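You operate a simulated robot arm through the tools that you are given. There is no shell and no other tool. Be economical: measure what you need, move in short steps, check, and stop when the job is done.

The job below is to be done with a simulated two-armed robot. You get a single attempt, and the scene is never put back.

JOB
Screw the cap back on the rinse bottle.

Only the result counts: the job must be done as asked and must still hold three seconds after the hand-in. Knocking over, shifting, dropping, spilling or breaking anything else fails it. A push-on lid holds only when it is set on centred and level and pressed home; a screw cap is set on level and turned clockwise until tight.

ROBOT AND FRAMES
Two 7-joint arms with two-finger parallel grippers on one trunk, on a base that drives. Base frame: it is fixed to the floor where the robot stands at the start and does not move with it; the origin is under the middle of the robot, x ahead of it, y to its left, z up. Readings come in mm, rad, newtons and seconds.
The left shoulder is at the start at [70, 188, 1315], the right one opposite. With the tool pointing down near the work surface each hand reaches from about 180 to 760 mm from the robot's upright axis, wherever it stands, measured 20 degrees to its own side. Payload 3.91 kg a hand.
Tool frame (each hand has its own): the origin (TCP) lies between the finger pads and is the grasp point; the fingertips stand 30 mm ahead of it; z points along the fingers, y is the line along which they close. Largest opening 110 mm; finger width 20, thickness 10; the body of the gripper, 48 by 112 mm, starts 55 mm behind the TCP.
Orientation is told as [roll, pitch, yaw] about the base's x, y, z axes, in that order, counted from this pose: with the fingers straight down and closing along the base's y, the tool's x points along the base's -x, its y along +y and its z along -z.

CONTROLS
- The arms move only by the tool drive_tool. It takes "left_increments", "right_increments" or both (then of equal length, played together; a hand with none holds still); each is a list of rows, each a list of 7 numbers: the shift along the tool's x, y, z in mm, then the turn, a rotation vector about the tool's x, y, z in rad, then the opening, from 0 (shut) to 1 (fully open). In form: [[tx, ty, tz, ax, ay, az, claw], ...]. A call has 1 to 12 rows; each row is the pose to reach, as a shift and turn from the pose commanded when the call began, along the tool's axes at that moment. A row lasts 0.2 s, in which the tool goes at most 50 mm and 0.15 rad; a call with a longer step from one row to the next is refused whole, and so is a gripper value outside its range. Where a pose cannot be reached the arm comes as near as it can. A force on the tool above 40 N (or 10 N above the force at the start of the call, whichever is more), or a blocked arm, ends the call early, and 0.2 s more pass. The fingers move at their own pace (about 72 mm/s each) and stop on an object; they squeeze with about 25 N. The grip force told is the motor's: it shows also when the fingers shut on nothing. Time passes only in rows, and 0.2 s behind the last, so rows that repeat a pose let the fingers close. The reply holds the time, the measured pose of the TCP, the force on the tool along the base axes, the opening and the grip force, in the units named above and with some noise, with the torque about the TCP (base axes, N m) and any sound that the robot's microphone picked up, and new pictures: "show" is both (left out), scene, wrist or none (wrist: the cameras of the hands that moved).
- Cameras (640 x 400 px; columns grow to the right, rows downward): "scene" is now at [136.6, 3.4, 1538.2]; the picture's right is [0.03, -1.00, 0.00], its down [-0.62, -0.02, -0.78] and it looks along [0.78, 0.02, -0.62] (base axes); focal length 266 px, centre (320, 200). "left" rides on the left gripper at [72, -17, -103] in its tool frame; the picture's right is [0.23, 0.97, 0.00], its down [-0.76, 0.18, -0.62] and it looks along [-0.61, 0.14, 0.78] (tool axes); focal length 222 px, centre (320, 200). "right" rides on the right gripper at [72, 17, -103] in its tool frame; the picture's right is [-0.23, 0.97, 0.00], its down [-0.76, -0.18, -0.62] and it looks along [-0.61, -0.14, 0.78] (tool axes); focal length 222 px, centre (320, 200). There is no depth. A picture from a camera that has moved, and an enlarged one, comes with that camera's place and axes in the base frame and with its lens.
- move_column(by): slides the trunk up (or, below 0, down) by that many mm; the arms and the scene camera ride with it, the base frame stays. It gives what a move gives, with no picture.
- steer(legs): drives the robot by 1 to 6 legs, each [ahead, turn to the left] in mm and rad, along the robot's own axes; the way and the turn of a leg run together, so that a leg with both is an arc; at most 1500 mm and 3.142 rad a leg. The arms and the cameras ride along, it lands a little off, and it stops where it bumps. It gives what a move gives, and a new picture of the scene camera.
- pan_tilt(pan, tilt): turns the head with the scene camera to pan (to the left, within 1.501 rad either way) and tilt (down, from -0.506 to 1.204), counted from straight ahead of the robot. It gives what a move gives, and a new picture of the scene camera.
- zoom(camera, box): a new picture of the part [left, top, right, bottom] of that camera's present view, enlarged. The clock stands still meanwhile.
- job_done(): hands the job in; it is judged then, once.

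Work in short steps. Places have to be worked out from the pictures, the camera data and where the tool is seen: move nearer, look again, correct. Check each grasp and each placing, and mend what went wrong. You have 120 turns and 260 pictures in all, those below and enlarged ones among them. Open the grippers and draw the arms clear of the work before you hand the job in, unless the task says otherwise; then end with one line.

The tools are called after "Request:" as a command line: name --argument value ..., lists and objects as JSON in quotes. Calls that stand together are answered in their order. drive_tool: Moves the arms, as the interface text tells. Its arguments: {"type":"object","properties":{"left_increments":{"type":"array"},"right_increments":{"type":"array"},"show":{"type":"string","enum":["both","scene","wrist","none"]}},"required":[]} The other tools are called the same way: move_column (by) slides the trunk up or down; steer (legs) drives the base; pan_tilt (pan, tilt) turns the head that bears the scene camera; zoom (camera, box) takes an enlarged picture of a part of a camera's view; job_done () hands the job in.

At the start:

```text
time: 0.0
left_eef_pos: [564.9, 319.7, 1220.2]
left_orientation: [-0.001, 0.0, 0.0]
left_wrist_force: [-0.4, 0.3, -0.1]
left_ft_torque: [0.03, -0.02, -0.01]
left_grip_width: 109.9
left_grip_force: 0.1
right_eef_pos: [495.4, -134.6, 1260.1]
right_orientation: [0.0, 0.001, 0.001]
right_wrist_force: [0.0, 0.4, -0.3]
right_ft_torque: [-0.02, -0.02, 0.02]
right_grip_width: 110.0
right_grip_force: 0.1
trunk travel left (down, up): [-825.0, 115.0]
robot x, y, heading: [-2.6, -1.3, 0.002]
head pan, tilt: [0.028, 0.668]
```

scene: 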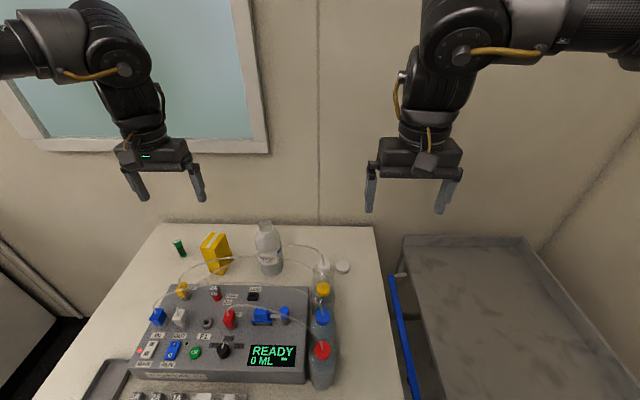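
right: 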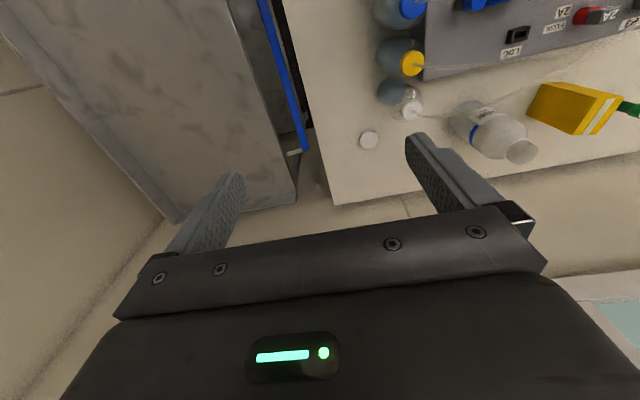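
left: 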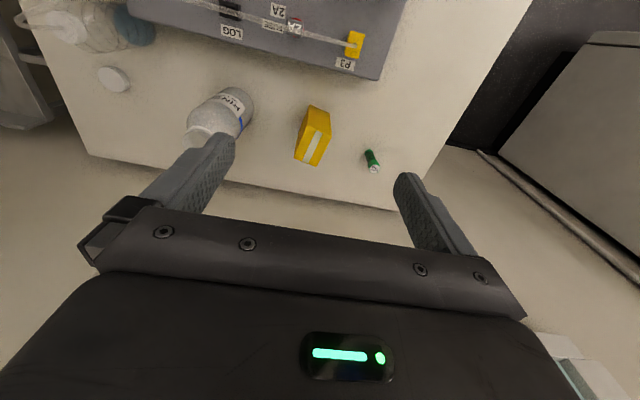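

The picture shows a labelled bottle near the back and a loose white disc near the right edge; I zoom in to identify them.

Request:
zoom --camera "scene" --box '[220, 200, 380, 300]'

Request:
zoom --camera "left" --box '[40, 0, 280, 150]'

Request:
zoom --camera "right" --box '[330, 40, 570, 190]'

Request:
zoom --camera "scene" --box '[80, 280, 400, 400]'

```text
4.00 times, centred on (300, 250) of scene
camera zoom: at [136.6, 3.4, 1538.2], right [0.03, -1.0, 0.0], down [-0.62, -0.02, -0.78], along [0.78, 0.02, -0.62], focal length 1065 px, centre (400, 0)
```

zoom: 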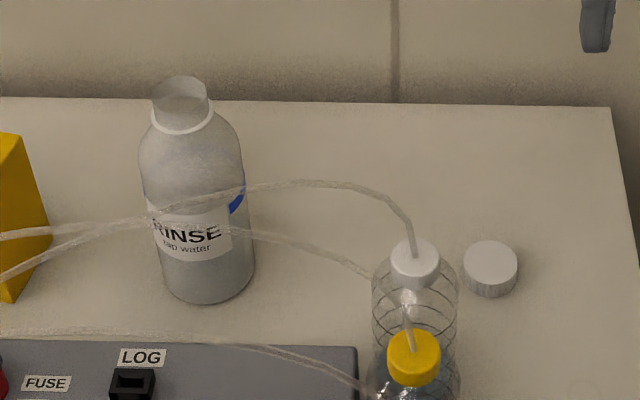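

```text
2.67 times, centred on (160, 75) of left
camera zoom: at [492.8, 301.7, 1323.2], right [-0.23, 0.97, 0.0], down [0.76, 0.18, 0.62], along [0.61, 0.14, -0.78], focal length 592 px, centre (747, 533)
```

zoom: 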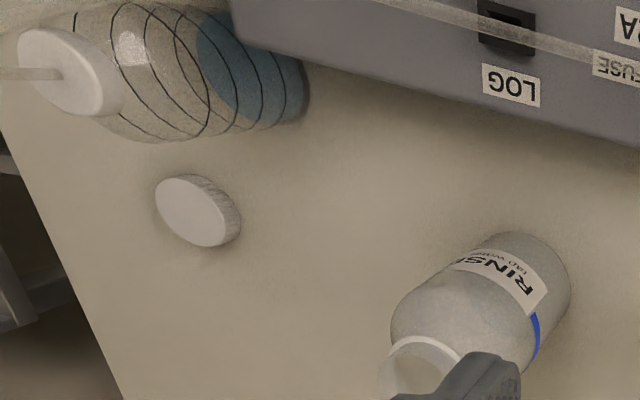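

```text
2.67 times, centred on (450, 115) of right
camera zoom: at [421.1, -116.0, 1364.2], right [0.23, 0.97, 0.0], down [0.76, -0.18, 0.62], along [0.61, -0.14, -0.78], focal length 592 px, centre (-27, 427)
```

zoom: 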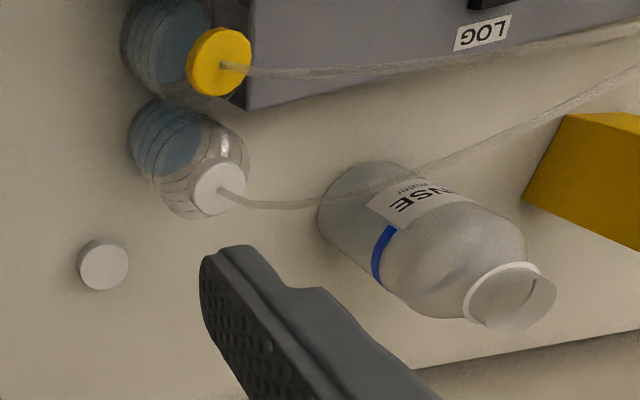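

```text
2.00 times, centred on (240, 340) of scene
camera zoom: at [136.6, 3.4, 1538.2], right [0.03, -1.0, 0.0], down [-0.62, -0.02, -0.78], along [0.78, 0.02, -0.62], focal length 533 px, centre (480, -80)
```

zoom: 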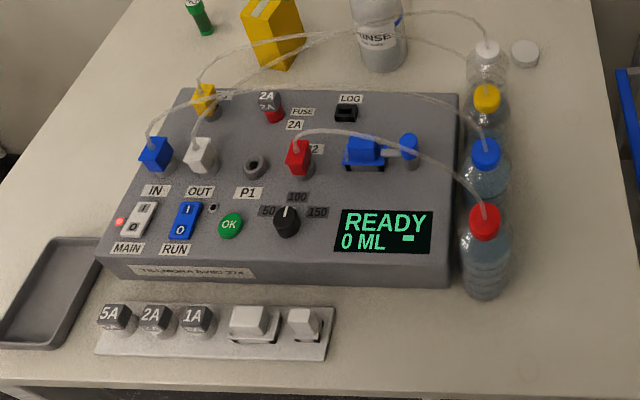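

I judge the loose cap's top at about (658, -54, 871) and the rinse bottle's mouth at about (649, 163, 1050). I turn the left hand to a sideways pose, high and to the left, so its camera shows the bottle, yellow box and tubes from the side.

Request:
drive_tool --left_increments '[[-6, 9, 5, 0.0864, 0.0864, -0.0864, 1], [-12, 18, 10, 0.1728, 0.1728, -0.1728, 1], [-18, 27, 15, 0.2592, 0.2592, -0.2592, 1], [-24, 36, 20, 0.3456, 0.3456, -0.3456, 1], [-30, 45, 25, 0.432, 0.432, -0.432, 1], [-36, 54, 30, 0.5184, 0.5184, -0.5184, 1], [-42, 63, 35, 0.6048, 0.6048, -0.6048, 1], [-48, 72, 40, 0.6912, 0.6912, -0.6912, 1], [-54, 81, 45, 0.7776, 0.7776, -0.7776, 1], [-60, 90, 50, 0.864, 0.864, -0.864, 1], [-66, 99, 55, 0.9504, 0.9504, -0.9504, 1], [-72, 108, 60, 1.0368, 1.0368, -1.0368, 1]]' --show "none"

Request:
drive_tool --left_increments '[[0, 0, 0, 0.0861, 0.0861, -0.0861, 1], [0, 0, 0, 0.172, 0.172, -0.172, 1]]'

```text
time: 2.1
left_eef_pos: [605.3, 372.9, 1155.2]
left_orientation: [-0.538, 0.949, 0.605]
left_wrist_force: [8.0, -49.4, -43.5]
left_ft_torque: [3.36, 1.07, -0.58]
left_grip_width: 110.0
left_grip_force: 0.1
left hand out of reach, approached as far as the arm can: row 4, 5, 6, 7, 8, 9, 10
right_eef_pos: [496.2, -136.1, 1259.3]
right_orientation: [0.004, -0.001, 0.001]
right_wrist_force: [0.7, -0.1, 1.6]
right_ft_torque: [0.01, 0.01, -0.02]
right_grip_width: 110.1
right_grip_force: 0.1
trunk travel left (down, up): [-825.0, 115.0]
robot x, y, heading: [0.7, -1.0, -0.0]
head pan, tilt: [0.028, 0.668]
stopped in row 10 (left hand): the force on the tool passed its limit at 232 N (the readings are from after the stop); the commanded pose is now the measured one
```

```text
time: 2.3
left_eef_pos: [604.8, 376.9, 1153.4]
left_orientation: [-0.541, 0.952, 0.608]
left_wrist_force: [3.7, -22.8, -18.9]
left_ft_torque: [1.69, 0.51, -0.27]
left_grip_width: 109.8
left_grip_force: 0.0
right_eef_pos: [494.7, -130.3, 1261.8]
right_orientation: [-0.001, -0.001, 0.002]
right_wrist_force: [0.9, -0.2, -0.2]
right_ft_torque: [-0.01, -0.01, 0.01]
right_grip_width: 110.1
right_grip_force: 0.1
trunk travel left (down, up): [-825.0, 115.0]
robot x, y, heading: [-1.7, -0.8, -0.006]
head pan, tilt: [0.028, 0.668]
stopped in row 1 (left hand): the force on the tool passed its limit at 122 N (the readings are from after the stop); the commanded pose is now the measured one
camera scene: at [136.9, 5.2, 1538.3], right [0.03, -1.0, 0.0], down [-0.62, -0.02, -0.78], along [0.78, 0.02, -0.62], focal length 266 px, centre (320, 200)
camera left: at [613.2, 430.1, 1267.7], right [-0.92, 0.38, -0.11], down [0.39, 0.85, -0.36], along [-0.05, -0.37, -0.93], focal length 222 px, centre (320, 200)
```

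scene: 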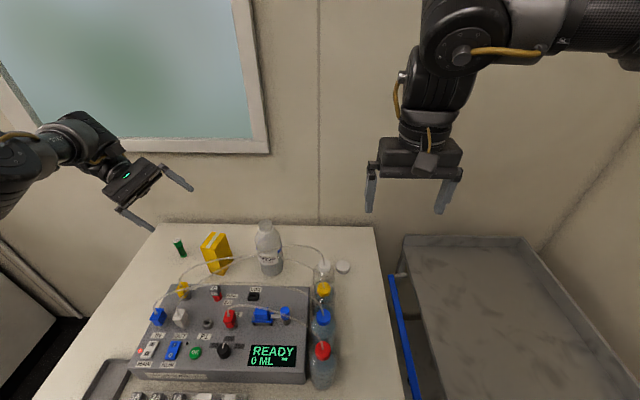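
left: 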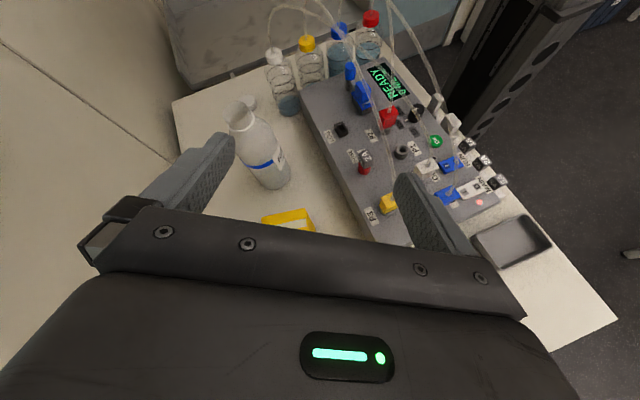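

The left arm met its reach limit, but its view from there is a good one for monitoring the bottle. I hold it still to see the force settle, and zoom in on the tubes around the bottle.

Request:
drive_tool --left_increments '[[0, 0, 0, 0, 0, 0, 1], [0, 0, 0, 0, 0, 0, 1]]' --show "none"

Request:
zoom --camera "left" --box '[160, 40, 400, 240]'

```text
time: 2.8
left_eef_pos: [605.5, 375.9, 1153.0]
left_orientation: [-0.537, 0.95, 0.611]
left_wrist_force: [1.7, -14.7, -11.2]
left_ft_torque: [1.14, 0.23, -0.14]
left_grip_width: 110.2
left_grip_force: 0.0
right_eef_pos: [496.5, -133.8, 1260.1]
right_orientation: [0.001, 0.0, 0.001]
right_wrist_force: [1.0, 0.2, -0.4]
right_ft_torque: [-0.02, 0.03, 0.02]
right_grip_width: 109.9
right_grip_force: 0.0
trunk travel left (down, up): [-825.0, 115.0]
robot x, y, heading: [3.6, -1.6, 0.0]
head pan, tilt: [0.028, 0.668]
stopped in row 2 (left hand): the force on the tool passed its limit at 41 N (the readings are from after the stop); the commanded pose is now the measured one
```

```text
2.00 times, centred on (280, 140) of left
camera zoom: at [613.8, 428.3, 1267.9], right [-0.92, 0.38, -0.1], down [0.39, 0.85, -0.36], along [-0.05, -0.37, -0.93], focal length 444 px, centre (400, 320)
```

zoom: 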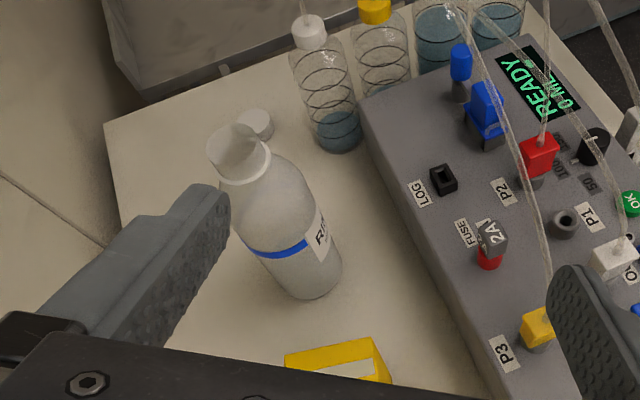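

The left hand is still pressing against something (likely its own arm at the limit), so I back it out part of the way it came.

Request:
drive_tool --left_increments '[[12, -1.5, 3, -0.08, -0.08, 0.08, 1], [24, -3, 6, -0.16, -0.16, 0.16, 1], [36, -5, 9, -0.24, -0.24, 0.24, 1], [48, -6, 12, -0.32, -0.32, 0.32, 1], [48, -6, 12, -0.32, -0.32, 0.32, 1]]' --show "wrist"

```text
time: 4.0
left_eef_pos: [581.9, 348.1, 1188.7]
left_orientation: [-0.355, 0.522, 0.407]
left_wrist_force: [0.3, -0.8, 0.6]
left_ft_torque: [-0.01, 0.01, 0.03]
left_grip_width: 110.3
left_grip_force: 0.0
left hand out of reach, approached as far as the arm can: row 2, 3
right_eef_pos: [496.8, -132.3, 1259.9]
right_orientation: [0.0, 0.002, 0.001]
right_wrist_force: [-0.5, -0.2, 0.8]
right_ft_torque: [0.06, 0.0, 0.0]
right_grip_width: 110.0
right_grip_force: 0.2
trunk travel left (down, up): [-825.0, 115.0]
robot x, y, heading: [0.6, 2.4, -0.002]
head pan, tilt: [0.028, 0.668]
camera left: at [564.1, 361.6, 1312.6], right [-0.7, 0.69, -0.18], down [0.69, 0.72, 0.07], along [0.18, -0.07, -0.98], focal length 222 px, centre (320, 200)
```

left: 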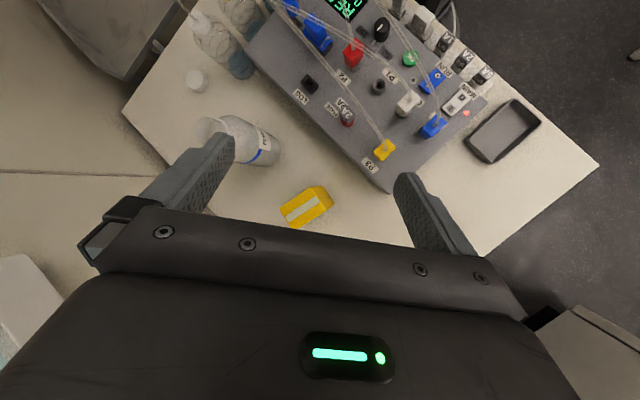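

The left hand is free now. I bring the right hand above the cap at z≈1060, turning it yaw +90° so its camera stays away from the neighbouring white-capped bottle.

Request:
drive_tool --right_increments '[[-13, 6.5, 16, 0, 0, -0.13, 0.64], [-27, 13, 33, 0, 0, -0.26, 0.64], [-40, 19.5, 50, 0, 0, -0.39, 0.64], [-54, 26, 67, 0, 0, -0.52, 0.64], [-67, 32, 83, 0, 0, -0.65, 0.64], [-80, 39, 100, 0, 0, -0.78, 0.64], [-94, 45, 117, 0, 0, -0.92, 0.64], [-107, 52, 133, 0, 0, -1.05, 0.64], [-121, 58, 150, 0, 0, -1.18, 0.64], [-134, 65, 167, 0, 0, -1.31, 0.64], [-148, 71, 183, 0, 0, -1.44, 0.64], [-161, 78, 200, 0, 0, -1.57, 0.64]]'

```text
time: 6.6
left_eef_pos: [582.4, 348.7, 1188.8]
left_orientation: [-0.356, 0.524, 0.408]
left_wrist_force: [-0.1, 0.0, 0.4]
left_ft_torque: [0.0, -0.03, -0.03]
left_grip_width: 109.8
left_grip_force: 0.1
right_eef_pos: [657.5, -53.7, 1060.9]
right_orientation: [0.001, 0.0, 1.573]
right_wrist_force: [-0.3, -0.1, 0.3]
right_ft_torque: [0.02, 0.03, -0.04]
right_grip_width: 70.3
right_grip_force: 0.0
trunk travel left (down, up): [-825.0, 115.0]
robot x, y, heading: [-1.7, -1.9, -0.002]
head pan, tilt: [0.028, 0.668]
camera scene: at [137.1, 5.3, 1538.2], right [0.03, -1.0, 0.0], down [-0.62, -0.02, -0.78], along [0.78, 0.02, -0.62], focal length 266 px, centre (320, 200)
camera right: at [638.2, -126.6, 1164.2], right [-0.97, 0.23, 0.0], down [0.18, 0.76, 0.62], along [0.14, 0.61, -0.78], focal length 222 px, centre (320, 200)
```

scene: 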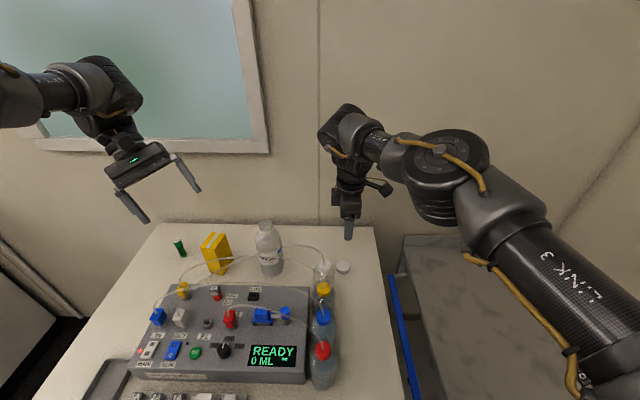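
right: 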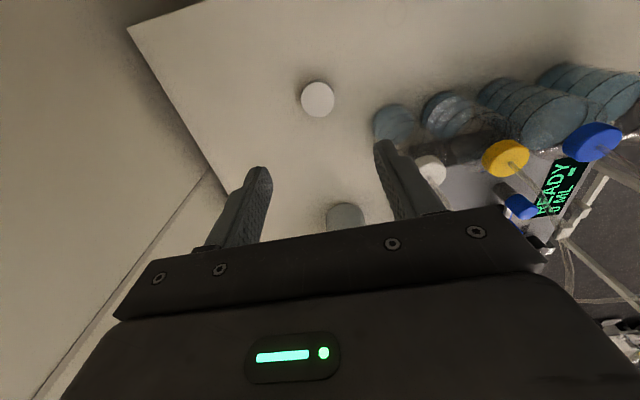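

The cap projects to about (657, -57), nearly beneath the hand. I shift 3 mm and go down to z≈930 to look again.

Request:
drive_tool --right_increments '[[1, 0, 30, 0, 0, 0, 0.64], [2, 0, 60, 0, 0, 0, 0.64], [3, 0, 90, 0, 0, 0, 0.64], [3.3, 0, 115, 0, 0, 0, 0.64], [3.3, 0, 130, 0, 0, 0, 0.64]]' --show "both"

Request:
zoom --camera "right" --box '[220, 80, 420, 205]'

```text
time: 7.8
left_eef_pos: [582.4, 347.9, 1187.8]
left_orientation: [-0.355, 0.523, 0.408]
left_wrist_force: [-0.6, -1.2, -0.3]
left_ft_torque: [-0.01, -0.01, -0.03]
left_grip_width: 110.0
left_grip_force: 0.2
right_eef_pos: [654.4, -58.1, 931.3]
right_orientation: [-0.001, 0.0, 1.571]
right_wrist_force: [0.1, -0.8, -0.1]
right_ft_torque: [0.01, 0.0, 0.02]
right_grip_width: 70.2
right_grip_force: 0.0
trunk travel left (down, up): [-825.0, 115.0]
robot x, y, heading: [-1.9, 0.7, 0.005]
head pan, tilt: [0.028, 0.668]
camera scene: at [136.9, 3.7, 1538.2], right [0.03, -1.0, 0.0], down [-0.62, -0.02, -0.78], along [0.78, 0.02, -0.62], focal length 266 px, centre (320, 200)
camera right: at [636.8, -130.6, 1035.7], right [-0.97, 0.23, 0.0], down [0.18, 0.76, 0.62], along [0.14, 0.61, -0.78], focal length 222 px, centre (320, 200)
```

scene: 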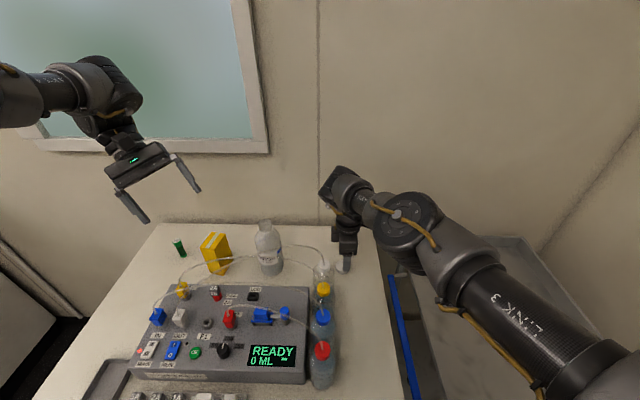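
right: 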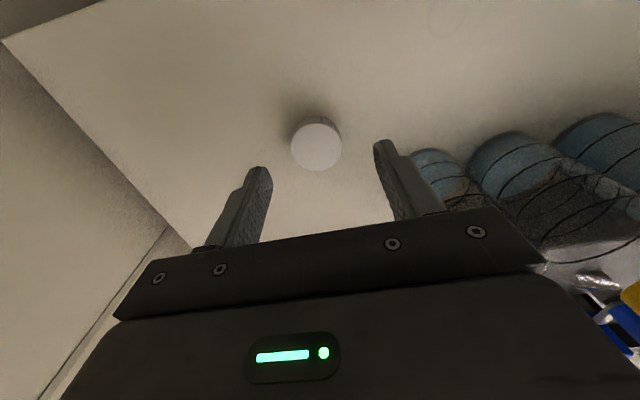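

```text
3.20 times, centred on (320, 142) of right
camera zoom: at [636.8, -130.6, 1035.7], right [-0.97, 0.23, 0.0], down [0.18, 0.76, 0.62], along [0.14, 0.61, -0.78], focal length 711 px, centre (320, 384)
```

zoom: 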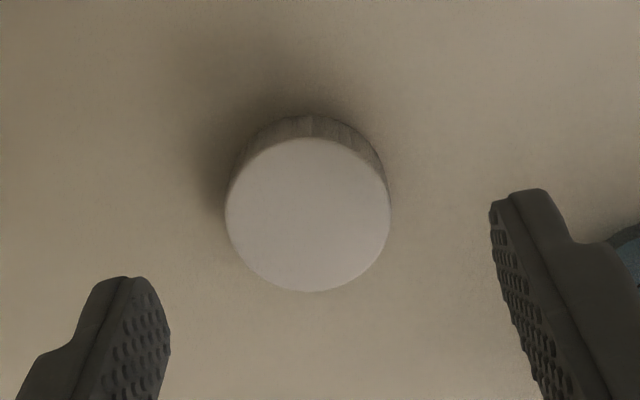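

The cap is centred between the fingers, with its top near z≈873–878. I go down to TCP z≈890 (tips at ≈860) and check for contact before closing.

Request:
drive_tool --right_increments '[[0, -1, 20, 0, 0, 0, 0.64], [0, -1, 34, 0, 0, 0, 0.64], [0, -1, 41, 0, 0, 0, 0.64], [0, -1, 41, 0, 0, 0, 0.64]]' --show "wrist"

Request:
zoom --camera "scene" --box '[290, 180, 410, 290]'

```text
time: 8.8
left_eef_pos: [582.1, 346.3, 1187.9]
left_orientation: [-0.355, 0.524, 0.407]
left_wrist_force: [0.4, -1.4, -0.1]
left_ft_torque: [0.03, 0.0, 0.03]
left_grip_width: 109.9
left_grip_force: 0.0
right_eef_pos: [654.4, -58.8, 888.9]
right_orientation: [-0.001, -0.003, 1.569]
right_wrist_force: [-0.5, -0.4, 0.9]
right_ft_torque: [-0.02, -0.01, -0.01]
right_grip_width: 70.5
right_grip_force: 0.1
trunk travel left (down, up): [-825.0, 115.0]
robot x, y, heading: [-1.6, 1.0, -0.001]
head pan, tilt: [0.028, 0.668]
camera right: at [636.4, -130.8, 993.9], right [-0.97, 0.23, 0.0], down [0.18, 0.76, 0.62], along [0.14, 0.61, -0.78], focal length 222 px, centre (320, 200)
```

right: 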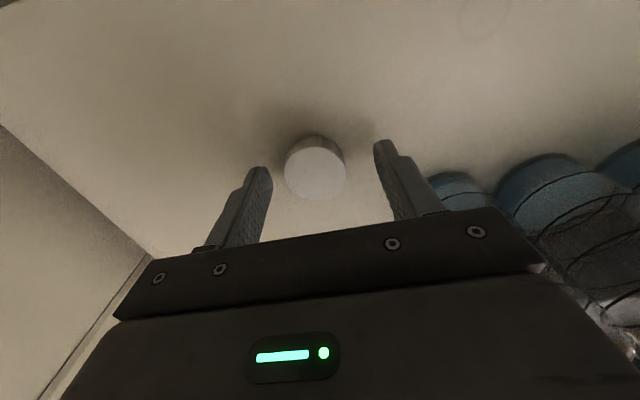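

```text
3.64 times, centred on (350, 235) of scene
camera zoom: at [136.7, 3.7, 1538.2], right [0.03, -1.0, 0.0], down [-0.62, -0.02, -0.78], along [0.78, 0.02, -0.62], focal length 968 px, centre (211, 73)
```

zoom: 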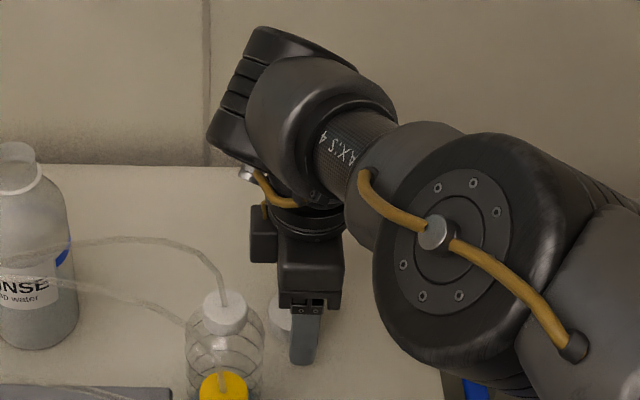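

No contact with the table and the cap lies between the pads, so I close the fingers on it.

Request:
drive_tool --right_increments '[[0, 0, 0, 0, 0, 0, 0.3], [0, 0, 0, 0, 0, 0, 0.2], [0, 0, 0, 0, 0, 0, 0.2], [0, 0, 0, 0, 0, 0, 0.2]]' --show "wrist"

```text
time: 9.8
left_eef_pos: [582.1, 347.7, 1188.2]
left_orientation: [-0.355, 0.522, 0.407]
left_wrist_force: [0.5, 0.6, 0.0]
left_ft_torque: [-0.04, 0.01, 0.0]
left_grip_width: 110.0
left_grip_force: 0.1
right_eef_pos: [653.9, -60.0, 889.9]
right_orientation: [0.0, -0.001, 1.568]
right_wrist_force: [-0.5, 0.5, 1.0]
right_ft_torque: [-0.01, -0.02, -0.03]
right_grip_width: 41.2
right_grip_force: 24.9
trunk travel left (down, up): [-825.0, 115.0]
robot x, y, heading: [-0.6, -0.8, 0.0]
head pan, tilt: [0.028, 0.668]
camera right: at [636.2, -130.8, 994.1], right [-0.97, 0.23, 0.0], down [0.18, 0.76, 0.63], along [0.14, 0.61, -0.78], focal length 222 px, centre (320, 200)
```

right: 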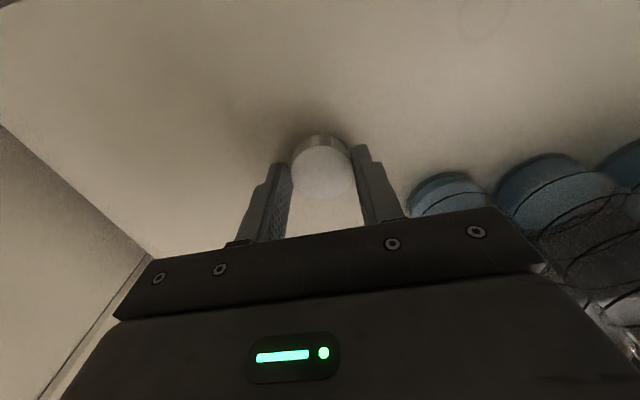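

Gripped at 41 mm with 25 N. I lift straight up by 240 mm and look.

Request:
drive_tool --right_increments '[[0, 0, -15, 0, 0, 0, 0.2], [0, 0, -45, 0, 0, 0, 0.2], [0, 0, -80, 0, 0, 0, 0.2], [0, 0, -120, 0, 0, 0, 0.2], [0, 0, -160, 0, 0, 0, 0.2], [0, 0, -200, 0, 0, 0, 0.2], [0, 0, -230, 0, 0, 0, 0.2], [0, 0, -240, 0, 0, 0, 0.2]]'

Request:
zoom --camera "right" --box '[220, 80, 420, 205]'

Request:
zoom --camera "scene" --box '[230, 180, 390, 280]'

Request:
zoom --camera "left" --box '[150, 40, 310, 200]'

```text
time: 11.6
left_eef_pos: [581.7, 347.4, 1187.9]
left_orientation: [-0.354, 0.521, 0.408]
left_wrist_force: [-0.1, -0.1, -0.2]
left_ft_torque: [0.05, 0.0, 0.02]
left_grip_width: 110.1
left_grip_force: 0.1
right_eef_pos: [658.0, -57.6, 1129.2]
right_orientation: [0.001, -0.001, 1.571]
right_wrist_force: [0.4, 0.0, 0.1]
right_ft_torque: [0.04, 0.0, 0.04]
right_grip_width: 41.2
right_grip_force: 25.2
trunk travel left (down, up): [-825.0, 115.0]
robot x, y, heading: [2.7, 2.8, -0.001]
head pan, tilt: [0.028, 0.668]
camera scene: at [136.6, 3.1, 1538.2], right [0.03, -1.0, 0.0], down [-0.62, -0.02, -0.78], along [0.78, 0.02, -0.62], focal length 266 px, centre (320, 200)
camera right: at [639.5, -130.4, 1232.8], right [-0.97, 0.23, 0.0], down [0.18, 0.76, 0.62], along [0.14, 0.61, -0.78], focal length 222 px, centre (320, 200)
```

scene: 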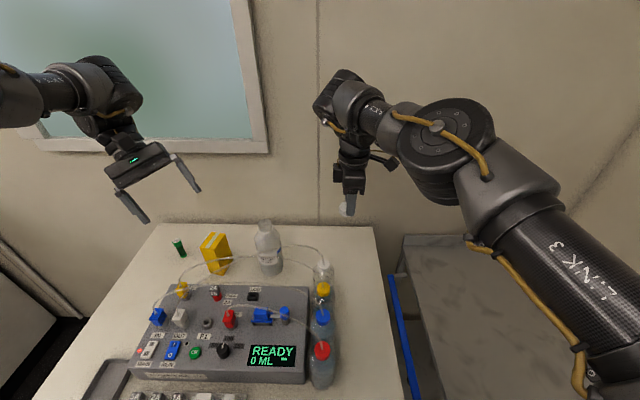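
right: 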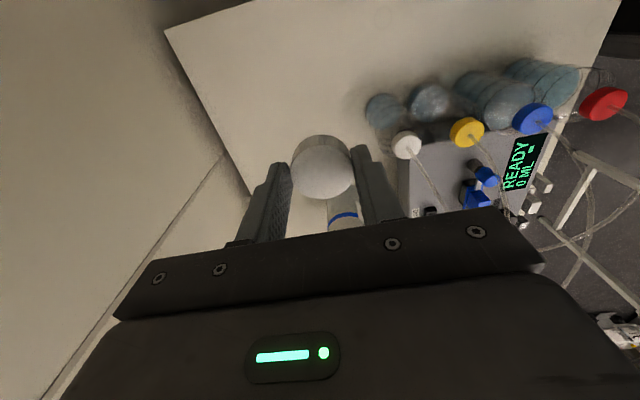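

```text
3.20 times, centred on (320, 142) of right
camera zoom: at [639.5, -130.4, 1232.8], right [-0.97, 0.23, 0.0], down [0.18, 0.76, 0.62], along [0.14, 0.61, -0.78], focal length 711 px, centre (320, 384)
```

zoom: 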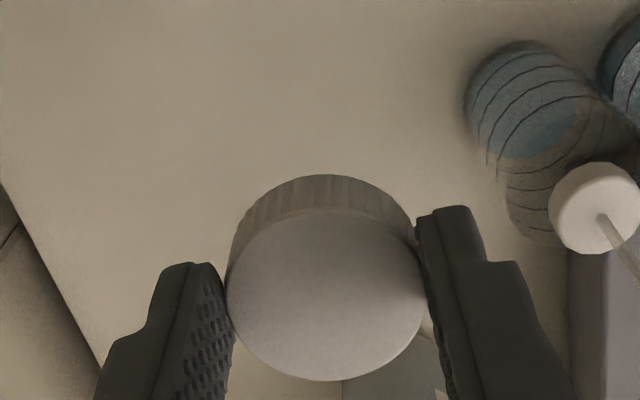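

```text
4.00 times, centred on (310, 230) of scene
camera zoom: at [136.6, 3.1, 1538.2], right [0.03, -1.0, 0.0], down [-0.62, -0.02, -0.78], along [0.78, 0.02, -0.62], focal length 1065 px, centre (360, 80)
```

zoom: 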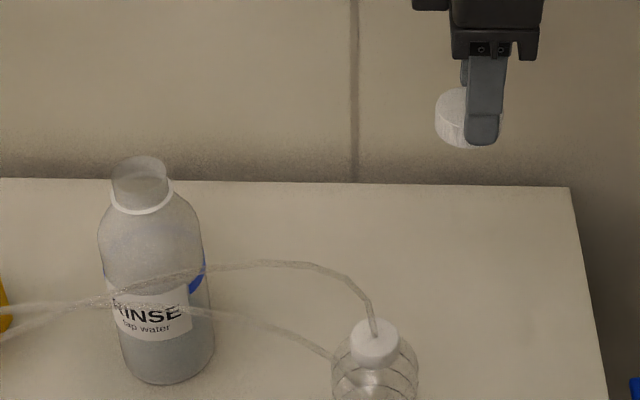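

```text
2.50 times, centred on (230, 120) of left
camera zoom: at [563.7, 360.7, 1313.2], right [-0.7, 0.69, -0.18], down [0.69, 0.72, 0.07], along [0.18, -0.07, -0.98], focal length 555 px, centre (545, 400)
```

zoom: 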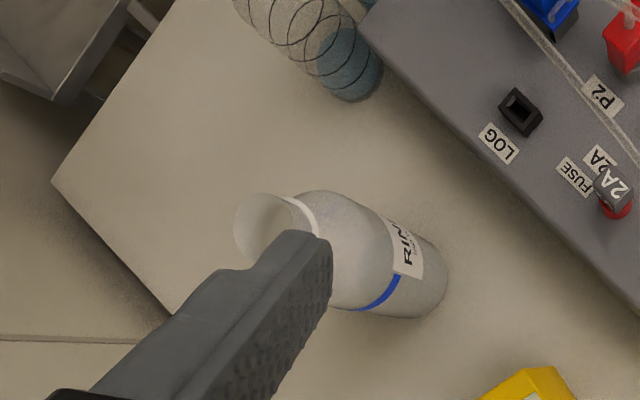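

The cap looks a bit off-centre from the fingers, so I enlarge the views to see whether it hangs level.

Request:
zoom --camera "scene" --box '[324, 192, 364, 222]'

Request:
zoom --camera "right" --box '[270, 120, 380, 210]'

```text
13.33 times, centred on (344, 207) of scene
camera zoom: at [136.6, 3.1, 1538.2], right [0.03, -1.0, 0.0], down [-0.62, -0.02, -0.78], along [0.78, 0.02, -0.62], focal length 3550 px, centre (0, 107)
```

zoom: 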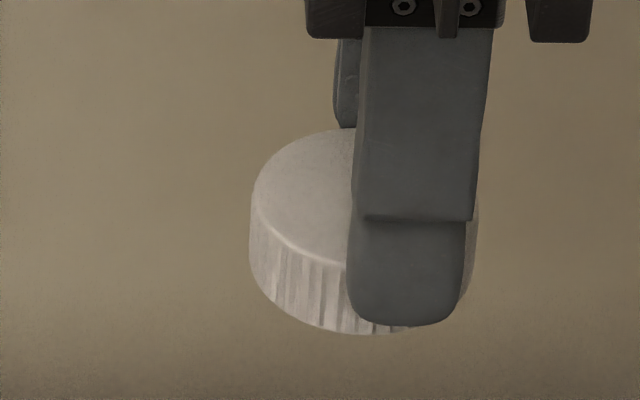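

```text
4.44 times, centred on (325, 165) of right
camera zoom: at [639.5, -130.4, 1232.8], right [-0.97, 0.23, 0.0], down [0.18, 0.76, 0.62], along [0.14, 0.61, -0.78], focal length 987 px, centre (298, 356)
```

zoom: 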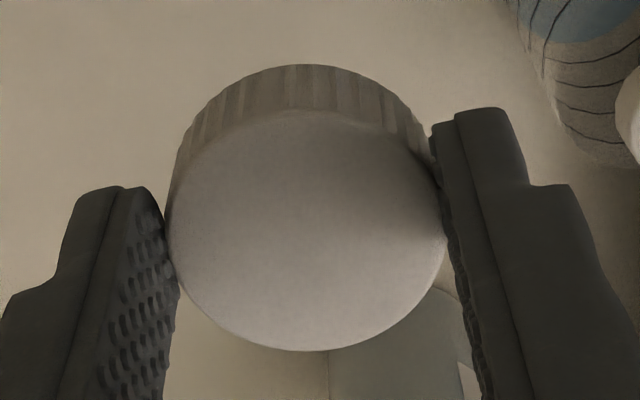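

The cap hangs level but is gripped shallowly (its top sits about 28 mm beyond the TCP) and about 7 mm off along tool −x. I put it back at the same place and release it, to regrip deeper and centred.

Request:
drive_tool --right_increments '[[0, 0, 40, 0, 0, 0, 0.2], [0, 0, 85, 0, 0, 0, 0.2], [0, 0, 130, 0, 0, 0, 0.2], [0, 0, 175, 0, 0, 0, 0.2], [0, 0, 210, 0, 0, 0, 0.2], [0, 0, 230, 0, 0, 0, 0.2], [0, 0, 238, 0, 0, 0, 0.2], [0, 0, 239.5, 0, 0, 0, 0.2], [0, 0, 239.5, 0, 0, 0, 0.2], [0, 0, 239.5, 0, 0, 0, 0.5], [0, 0, 239.5, 0, 0, 0, 0.6], [0, 0, 239.5, 0, 0, 0, 0.6]]' --show "both"

Request:
zoom --camera "right" --box '[250, 110, 390, 210]'

Request:
zoom --camera "scene" --box '[314, 232, 370, 288]'

```text
time: 14.2
left_eef_pos: [582.2, 348.4, 1188.7]
left_orientation: [-0.354, 0.521, 0.407]
left_wrist_force: [0.3, -0.4, -0.7]
left_ft_torque: [-0.01, -0.02, -0.02]
left_grip_width: 110.1
left_grip_force: 0.0
right_eef_pos: [654.5, -59.0, 889.7]
right_orientation: [0.0, 0.0, 1.571]
right_wrist_force: [0.1, -0.7, -0.9]
right_ft_torque: [0.01, 0.04, -0.01]
right_grip_width: 65.9
right_grip_force: 0.1
trunk travel left (down, up): [-825.0, 115.0]
robot x, y, heading: [2.1, 3.4, 0.0]
head pan, tilt: [0.028, 0.668]
camera scene: at [136.8, 3.5, 1538.2], right [0.03, -1.0, 0.0], down [-0.62, -0.02, -0.78], along [0.78, 0.02, -0.62], focal length 266 px, centre (320, 200)
camera right: at [636.2, -130.5, 993.2], right [-0.97, 0.23, 0.0], down [0.18, 0.76, 0.62], along [0.14, 0.61, -0.78], focal length 222 px, centre (320, 200)
```

scene: 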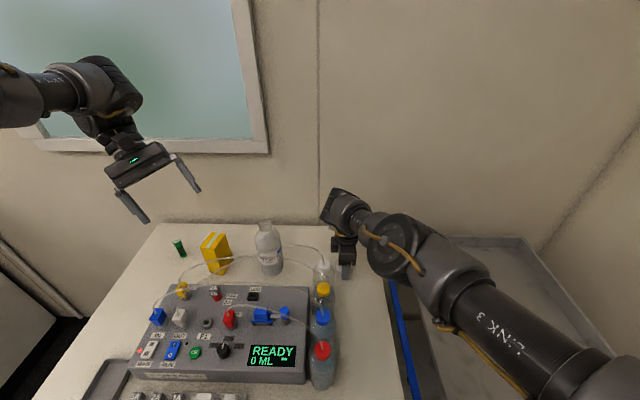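
right: 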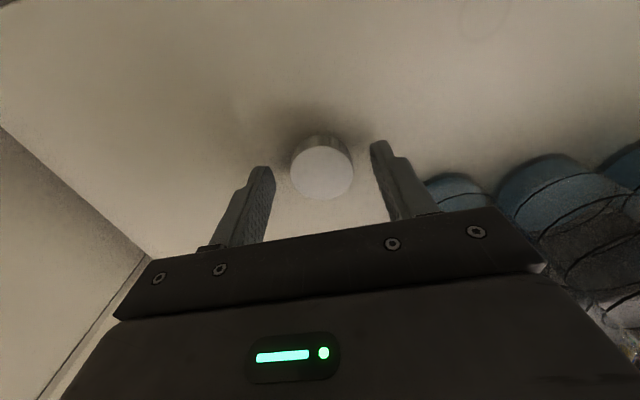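

```text
4.00 times, centred on (320, 160) of right
camera zoom: at [636.2, -130.5, 993.2], right [-0.97, 0.23, 0.0], down [0.18, 0.76, 0.62], along [0.14, 0.61, -0.78], focal length 888 px, centre (320, 360)
```

zoom: 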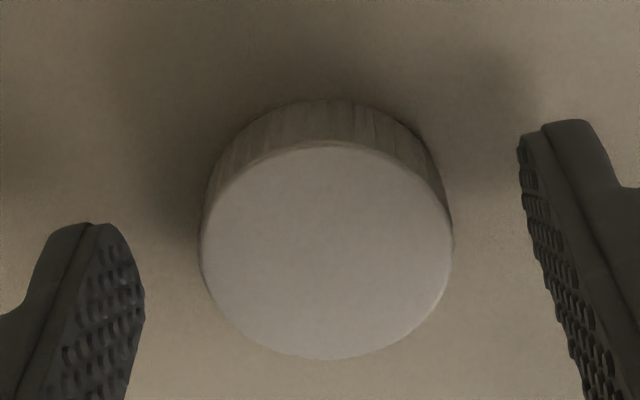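

```text
7.14 times, centred on (342, 260) of scene
camera zoom: at [136.8, 3.5, 1538.2], right [0.03, -1.0, 0.0], down [-0.62, -0.02, -0.78], along [0.78, 0.02, -0.62], focal length 1902 px, centre (163, -229)
```

zoom: 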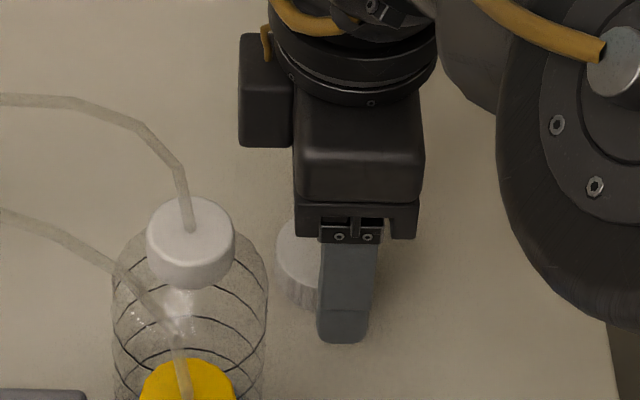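

Size-based ranging puts the cap centre at about y −55, top about 22 mm below the TCP. I shift 4.5 mm toward +y, go down 6 mm in small steps, then regrip.

Request:
drive_tool --right_increments '[[-4.5, 0, 0, 0, 0, 0, 0.6], [-4.5, 0, 2, 0, 0, 0, 0.6], [-4.5, 0, 4, 0, 0, 0, 0.6], [-4.5, 0, 5, 0, 0, 0, 0.6], [-4.5, 0, 6, 0, 0, 0, 0.6], [-4.5, 0, 6, 0, 0, 0, 0.6]]' --show "none"

```text
time: 15.6
left_eef_pos: [580.9, 346.7, 1189.8]
left_orientation: [-0.355, 0.522, 0.406]
left_wrist_force: [-0.1, -0.2, 0.4]
left_ft_torque: [0.03, -0.02, -0.02]
left_grip_width: 109.6
left_grip_force: 0.1
right_eef_pos: [651.3, -53.6, 886.2]
right_orientation: [0.0, 0.0, 1.571]
right_wrist_force: [-0.1, 0.5, -0.4]
right_ft_torque: [-0.01, 0.05, -0.05]
right_grip_width: 66.0
right_grip_force: 0.1
right hand out of reach, approached as far as the arm can: row 1, 2, 3, 4, 5, 6
trunk travel left (down, up): [-825.0, 115.0]
robot x, y, heading: [-0.2, 0.2, -0.002]
head pan, tilt: [0.028, 0.668]
```

The right arm is at its reach limit here. I raise the hand 110 mm and then lower the trunk 110 mm to gain reach.

Request:
drive_tool --right_increments '[[0, 0, -30, 0, 0, 0, 0.6], [0, 0, -60, 0, 0, 0, 0.6], [0, 0, -90, 0, 0, 0, 0.6], [0, 0, -125, 0, 0, 0, 0.6]]' --show "none"

Request:
move_column --by -110

Request:
drive_tool --right_increments '[[0, 0, 0, 0, 0, 0, 0.6]]'

Request:
zoom --camera "right" --box '[250, 110, 390, 210]'

```text
time: 16.6
left_eef_pos: [581.5, 346.8, 1189.8]
left_orientation: [-0.355, 0.522, 0.408]
left_wrist_force: [-0.8, 0.1, -0.4]
left_ft_torque: [0.03, -0.03, -0.01]
left_grip_width: 110.0
left_grip_force: 0.1
right_eef_pos: [650.4, -55.9, 1009.8]
right_orientation: [0.0, -0.001, 1.571]
right_wrist_force: [-1.0, 0.6, -0.2]
right_ft_torque: [0.0, -0.02, -0.02]
right_grip_width: 65.8
right_grip_force: 0.0
trunk travel left (down, up): [-825.0, 115.0]
robot x, y, heading: [-1.9, -0.2, -0.002]
head pan, tilt: [0.028, 0.668]
```

```text
time: 18.1
left_eef_pos: [581.3, 346.9, 1077.9]
left_orientation: [-0.354, 0.522, 0.406]
left_wrist_force: [-0.6, 0.6, 0.5]
left_ft_torque: [-0.03, 0.02, 0.03]
left_grip_width: 110.0
left_grip_force: 0.1
right_eef_pos: [651.3, -55.9, 899.1]
right_orientation: [0.0, -0.001, 1.572]
right_wrist_force: [0.4, 0.2, -0.7]
right_ft_torque: [-0.01, -0.02, 0.01]
right_grip_width: 65.8
right_grip_force: 0.0
trunk travel left (down, up): [-715.0, 225.0]
robot x, y, heading: [1.1, 1.6, -0.0]
head pan, tilt: [0.028, 0.668]
```

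```text
time: 18.5
left_eef_pos: [581.3, 346.8, 1078.6]
left_orientation: [-0.355, 0.52, 0.408]
left_wrist_force: [-0.1, 0.5, 0.2]
left_ft_torque: [0.0, 0.01, 0.01]
left_grip_width: 110.0
left_grip_force: 0.1
right_eef_pos: [652.3, -55.0, 899.3]
right_orientation: [-0.001, -0.001, 1.572]
right_wrist_force: [0.2, 0.0, 0.0]
right_ft_torque: [0.0, -0.01, -0.03]
right_grip_width: 66.1
right_grip_force: 0.1
trunk travel left (down, up): [-715.0, 225.0]
robot x, y, heading: [1.5, 1.3, 0.0]
head pan, tilt: [0.028, 0.668]
camera scene: at [136.8, 3.6, 1428.2], right [0.03, -1.0, 0.0], down [-0.62, -0.02, -0.78], along [0.78, 0.02, -0.62], focal length 266 px, centre (320, 200)
camera right: at [633.4, -127.3, 1003.1], right [-0.97, 0.23, 0.0], down [0.18, 0.76, 0.62], along [0.14, 0.61, -0.78], focal length 222 px, centre (320, 200)
```

scene: 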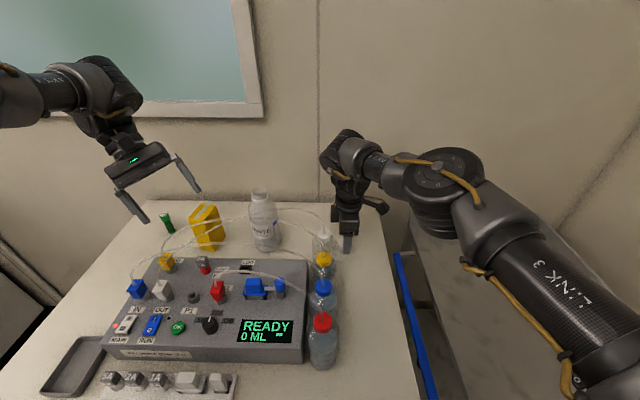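
right: 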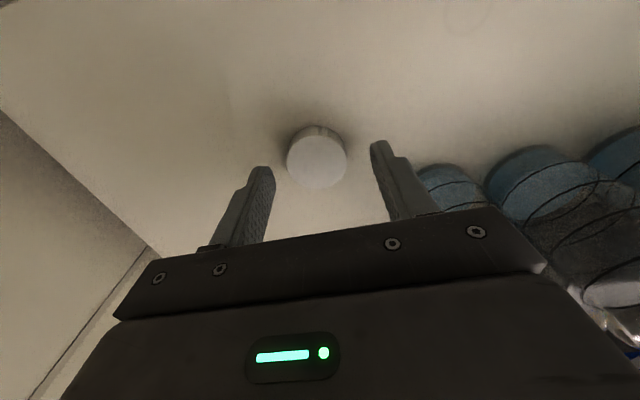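

```text
4.00 times, centred on (320, 160) of right
camera zoom: at [633.4, -127.3, 1003.1], right [-0.97, 0.23, 0.0], down [0.18, 0.76, 0.62], along [0.14, 0.61, -0.78], focal length 888 px, centre (320, 360)
```

zoom: 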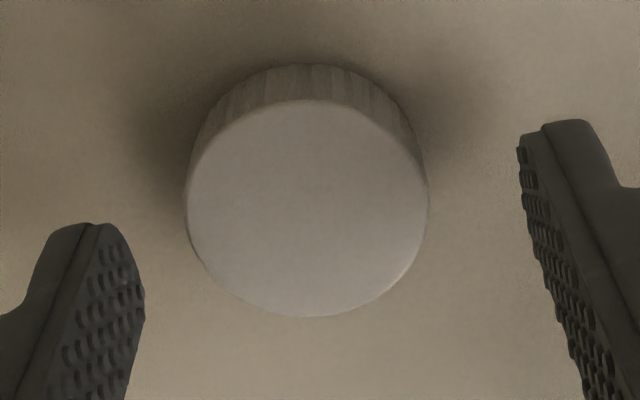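

The cap centre measures (652, −55.4), top z≈869: right under the TCP. I go down 15.5 mm in small steps and close.

Request:
drive_tool --right_increments '[[0, 0, 8, 0, 0, 0, 0.6], [0, 0, 12, 0, 0, 0, 0.6], [0, 0, 14, 0, 0, 0, 0.6], [0, 0, 15.5, 0, 0, 0, 0.6], [0, 0, 15.5, 0, 0, 0, 0.6], [0, 0, 15.5, 0, 0, 0, 0.35], [0, 0, 15.5, 0, 0, 0, 0.2], [0, 0, 15.5, 0, 0, 0, 0.2], [0, 0, 15.5, 0, 0, 0, 0.2]]' --show "wrist"

Request:
zoom --camera "right" --box '[250, 110, 390, 210]'

```text
time: 20.5
left_eef_pos: [581.3, 348.0, 1078.5]
left_orientation: [-0.355, 0.521, 0.406]
left_wrist_force: [0.3, -0.3, -0.2]
left_ft_torque: [-0.01, 0.0, -0.01]
left_grip_width: 110.1
left_grip_force: 0.1
right_eef_pos: [651.8, -55.3, 884.0]
right_orientation: [0.0, 0.0, 1.571]
right_wrist_force: [0.1, 0.1, -0.3]
right_ft_torque: [0.02, 0.03, -0.02]
right_grip_width: 41.0
right_grip_force: 25.1
trunk travel left (down, up): [-715.0, 225.0]
robot x, y, heading: [2.6, 1.4, -0.004]
head pan, tilt: [0.028, 0.668]
camera right: at [633.2, -127.2, 987.7], right [-0.97, 0.23, 0.0], down [0.18, 0.76, 0.62], along [0.14, 0.61, -0.78], focal length 222 px, centre (320, 200)
```

right: 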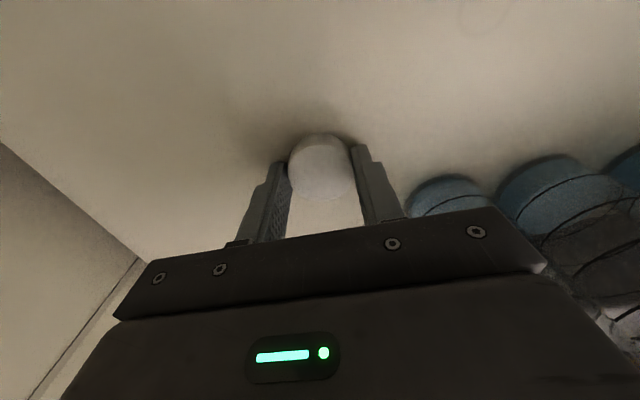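

```text
4.00 times, centred on (320, 160) of right
camera zoom: at [633.2, -127.2, 987.7], right [-0.97, 0.23, 0.0], down [0.18, 0.76, 0.62], along [0.14, 0.61, -0.78], focal length 888 px, centre (320, 360)
```

zoom: 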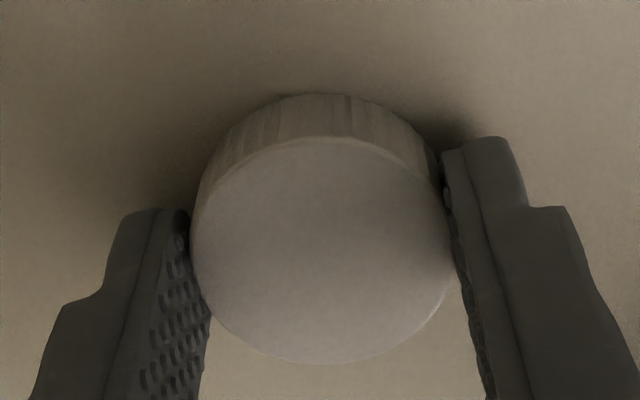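

Gripped well, deeper and centred. I lift 240 mm and take fresh views of the bottle mouth from all cameras.

Request:
drive_tool --right_increments '[[0, 0, -15, 0, 0, 0, 0.2], [0, 0, -45, 0, 0, 0, 0.2], [0, 0, -85, 0, 0, 0, 0.2], [0, 0, -130, 0, 0, 0, 0.2], [0, 0, -175, 0, 0, 0, 0.2], [0, 0, -215, 0, 0, 0, 0.2], [0, 0, -240, 0, 0, 0, 0.2], [0, 0, -240, 0, 0, 0, 0.2]]' --show "scene"

Request:
zoom --camera "scene" --box '[230, 180, 310, 260]'

Request:
zoom --camera "scene" --box '[324, 182, 364, 222]'

Request:
zoom --camera "left" --box '[150, 40, 310, 200]'

```text
time: 22.3
left_eef_pos: [582.9, 347.2, 1078.9]
left_orientation: [-0.353, 0.524, 0.406]
left_wrist_force: [-0.5, -1.0, 0.4]
left_ft_torque: [-0.02, 0.0, 0.02]
left_grip_width: 109.6
left_grip_force: 0.1
right_eef_pos: [651.8, -54.2, 1120.9]
right_orientation: [0.0, -0.001, 1.572]
right_wrist_force: [0.0, 1.1, -0.6]
right_ft_torque: [0.02, -0.02, -0.04]
right_grip_width: 41.2
right_grip_force: 24.9
trunk travel left (down, up): [-715.0, 225.0]
robot x, y, heading: [3.3, 0.3, -0.003]
head pan, tilt: [0.028, 0.668]
camera scene: at [137.2, 3.6, 1428.2], right [0.03, -1.0, 0.0], down [-0.62, -0.02, -0.78], along [0.78, 0.02, -0.62], focal length 266 px, centre (320, 200)
```

scene: 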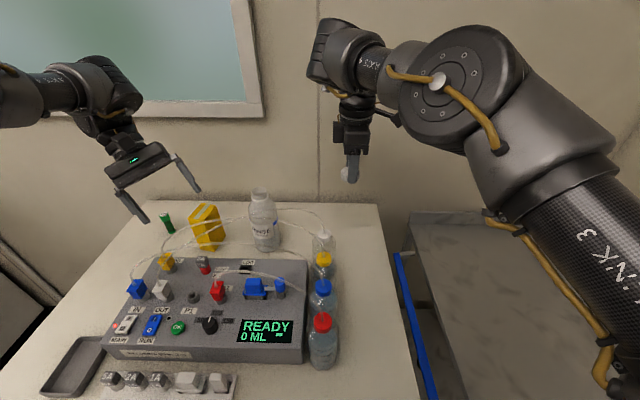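

```text
5.00 times, centred on (270, 220) of scene
camera zoom: at [137.2, 3.6, 1428.2], right [0.03, -1.0, 0.0], down [-0.62, -0.02, -0.78], along [0.78, 0.02, -0.62], focal length 1331 px, centre (570, 100)
```

zoom: 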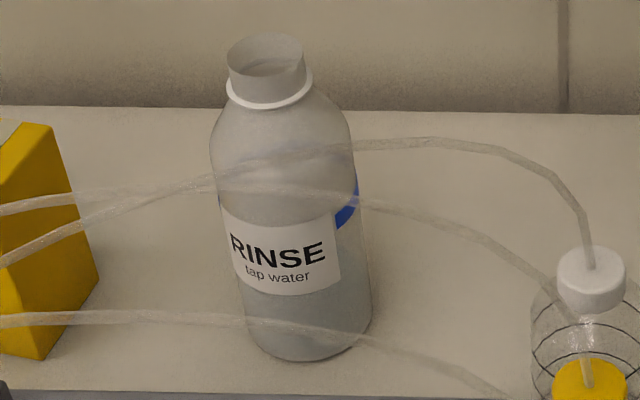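

```text
10.00 times, centred on (344, 202) of scene
camera zoom: at [137.2, 3.6, 1428.2], right [0.03, -1.0, 0.0], down [-0.62, -0.02, -0.78], along [0.78, 0.02, -0.62], focal length 2663 px, centre (80, 180)
```

zoom: 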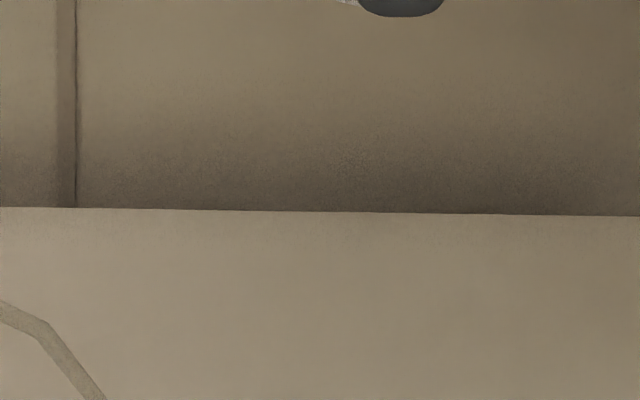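

```text
2.50 times, centred on (230, 120) of left
camera zoom: at [564.2, 361.0, 1202.8], right [-0.7, 0.69, -0.18], down [0.69, 0.72, 0.07], along [0.18, -0.07, -0.98], focal length 555 px, centre (545, 400)
```

zoom: 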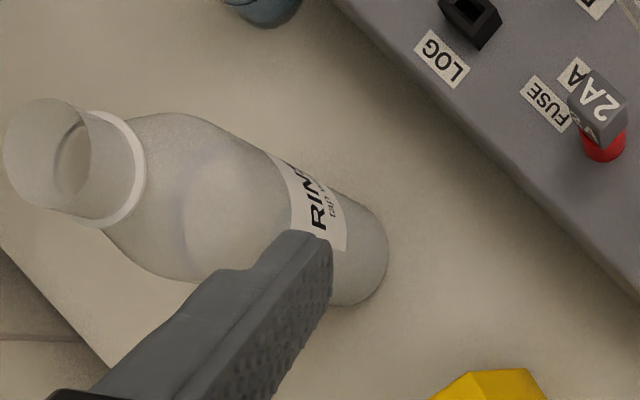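

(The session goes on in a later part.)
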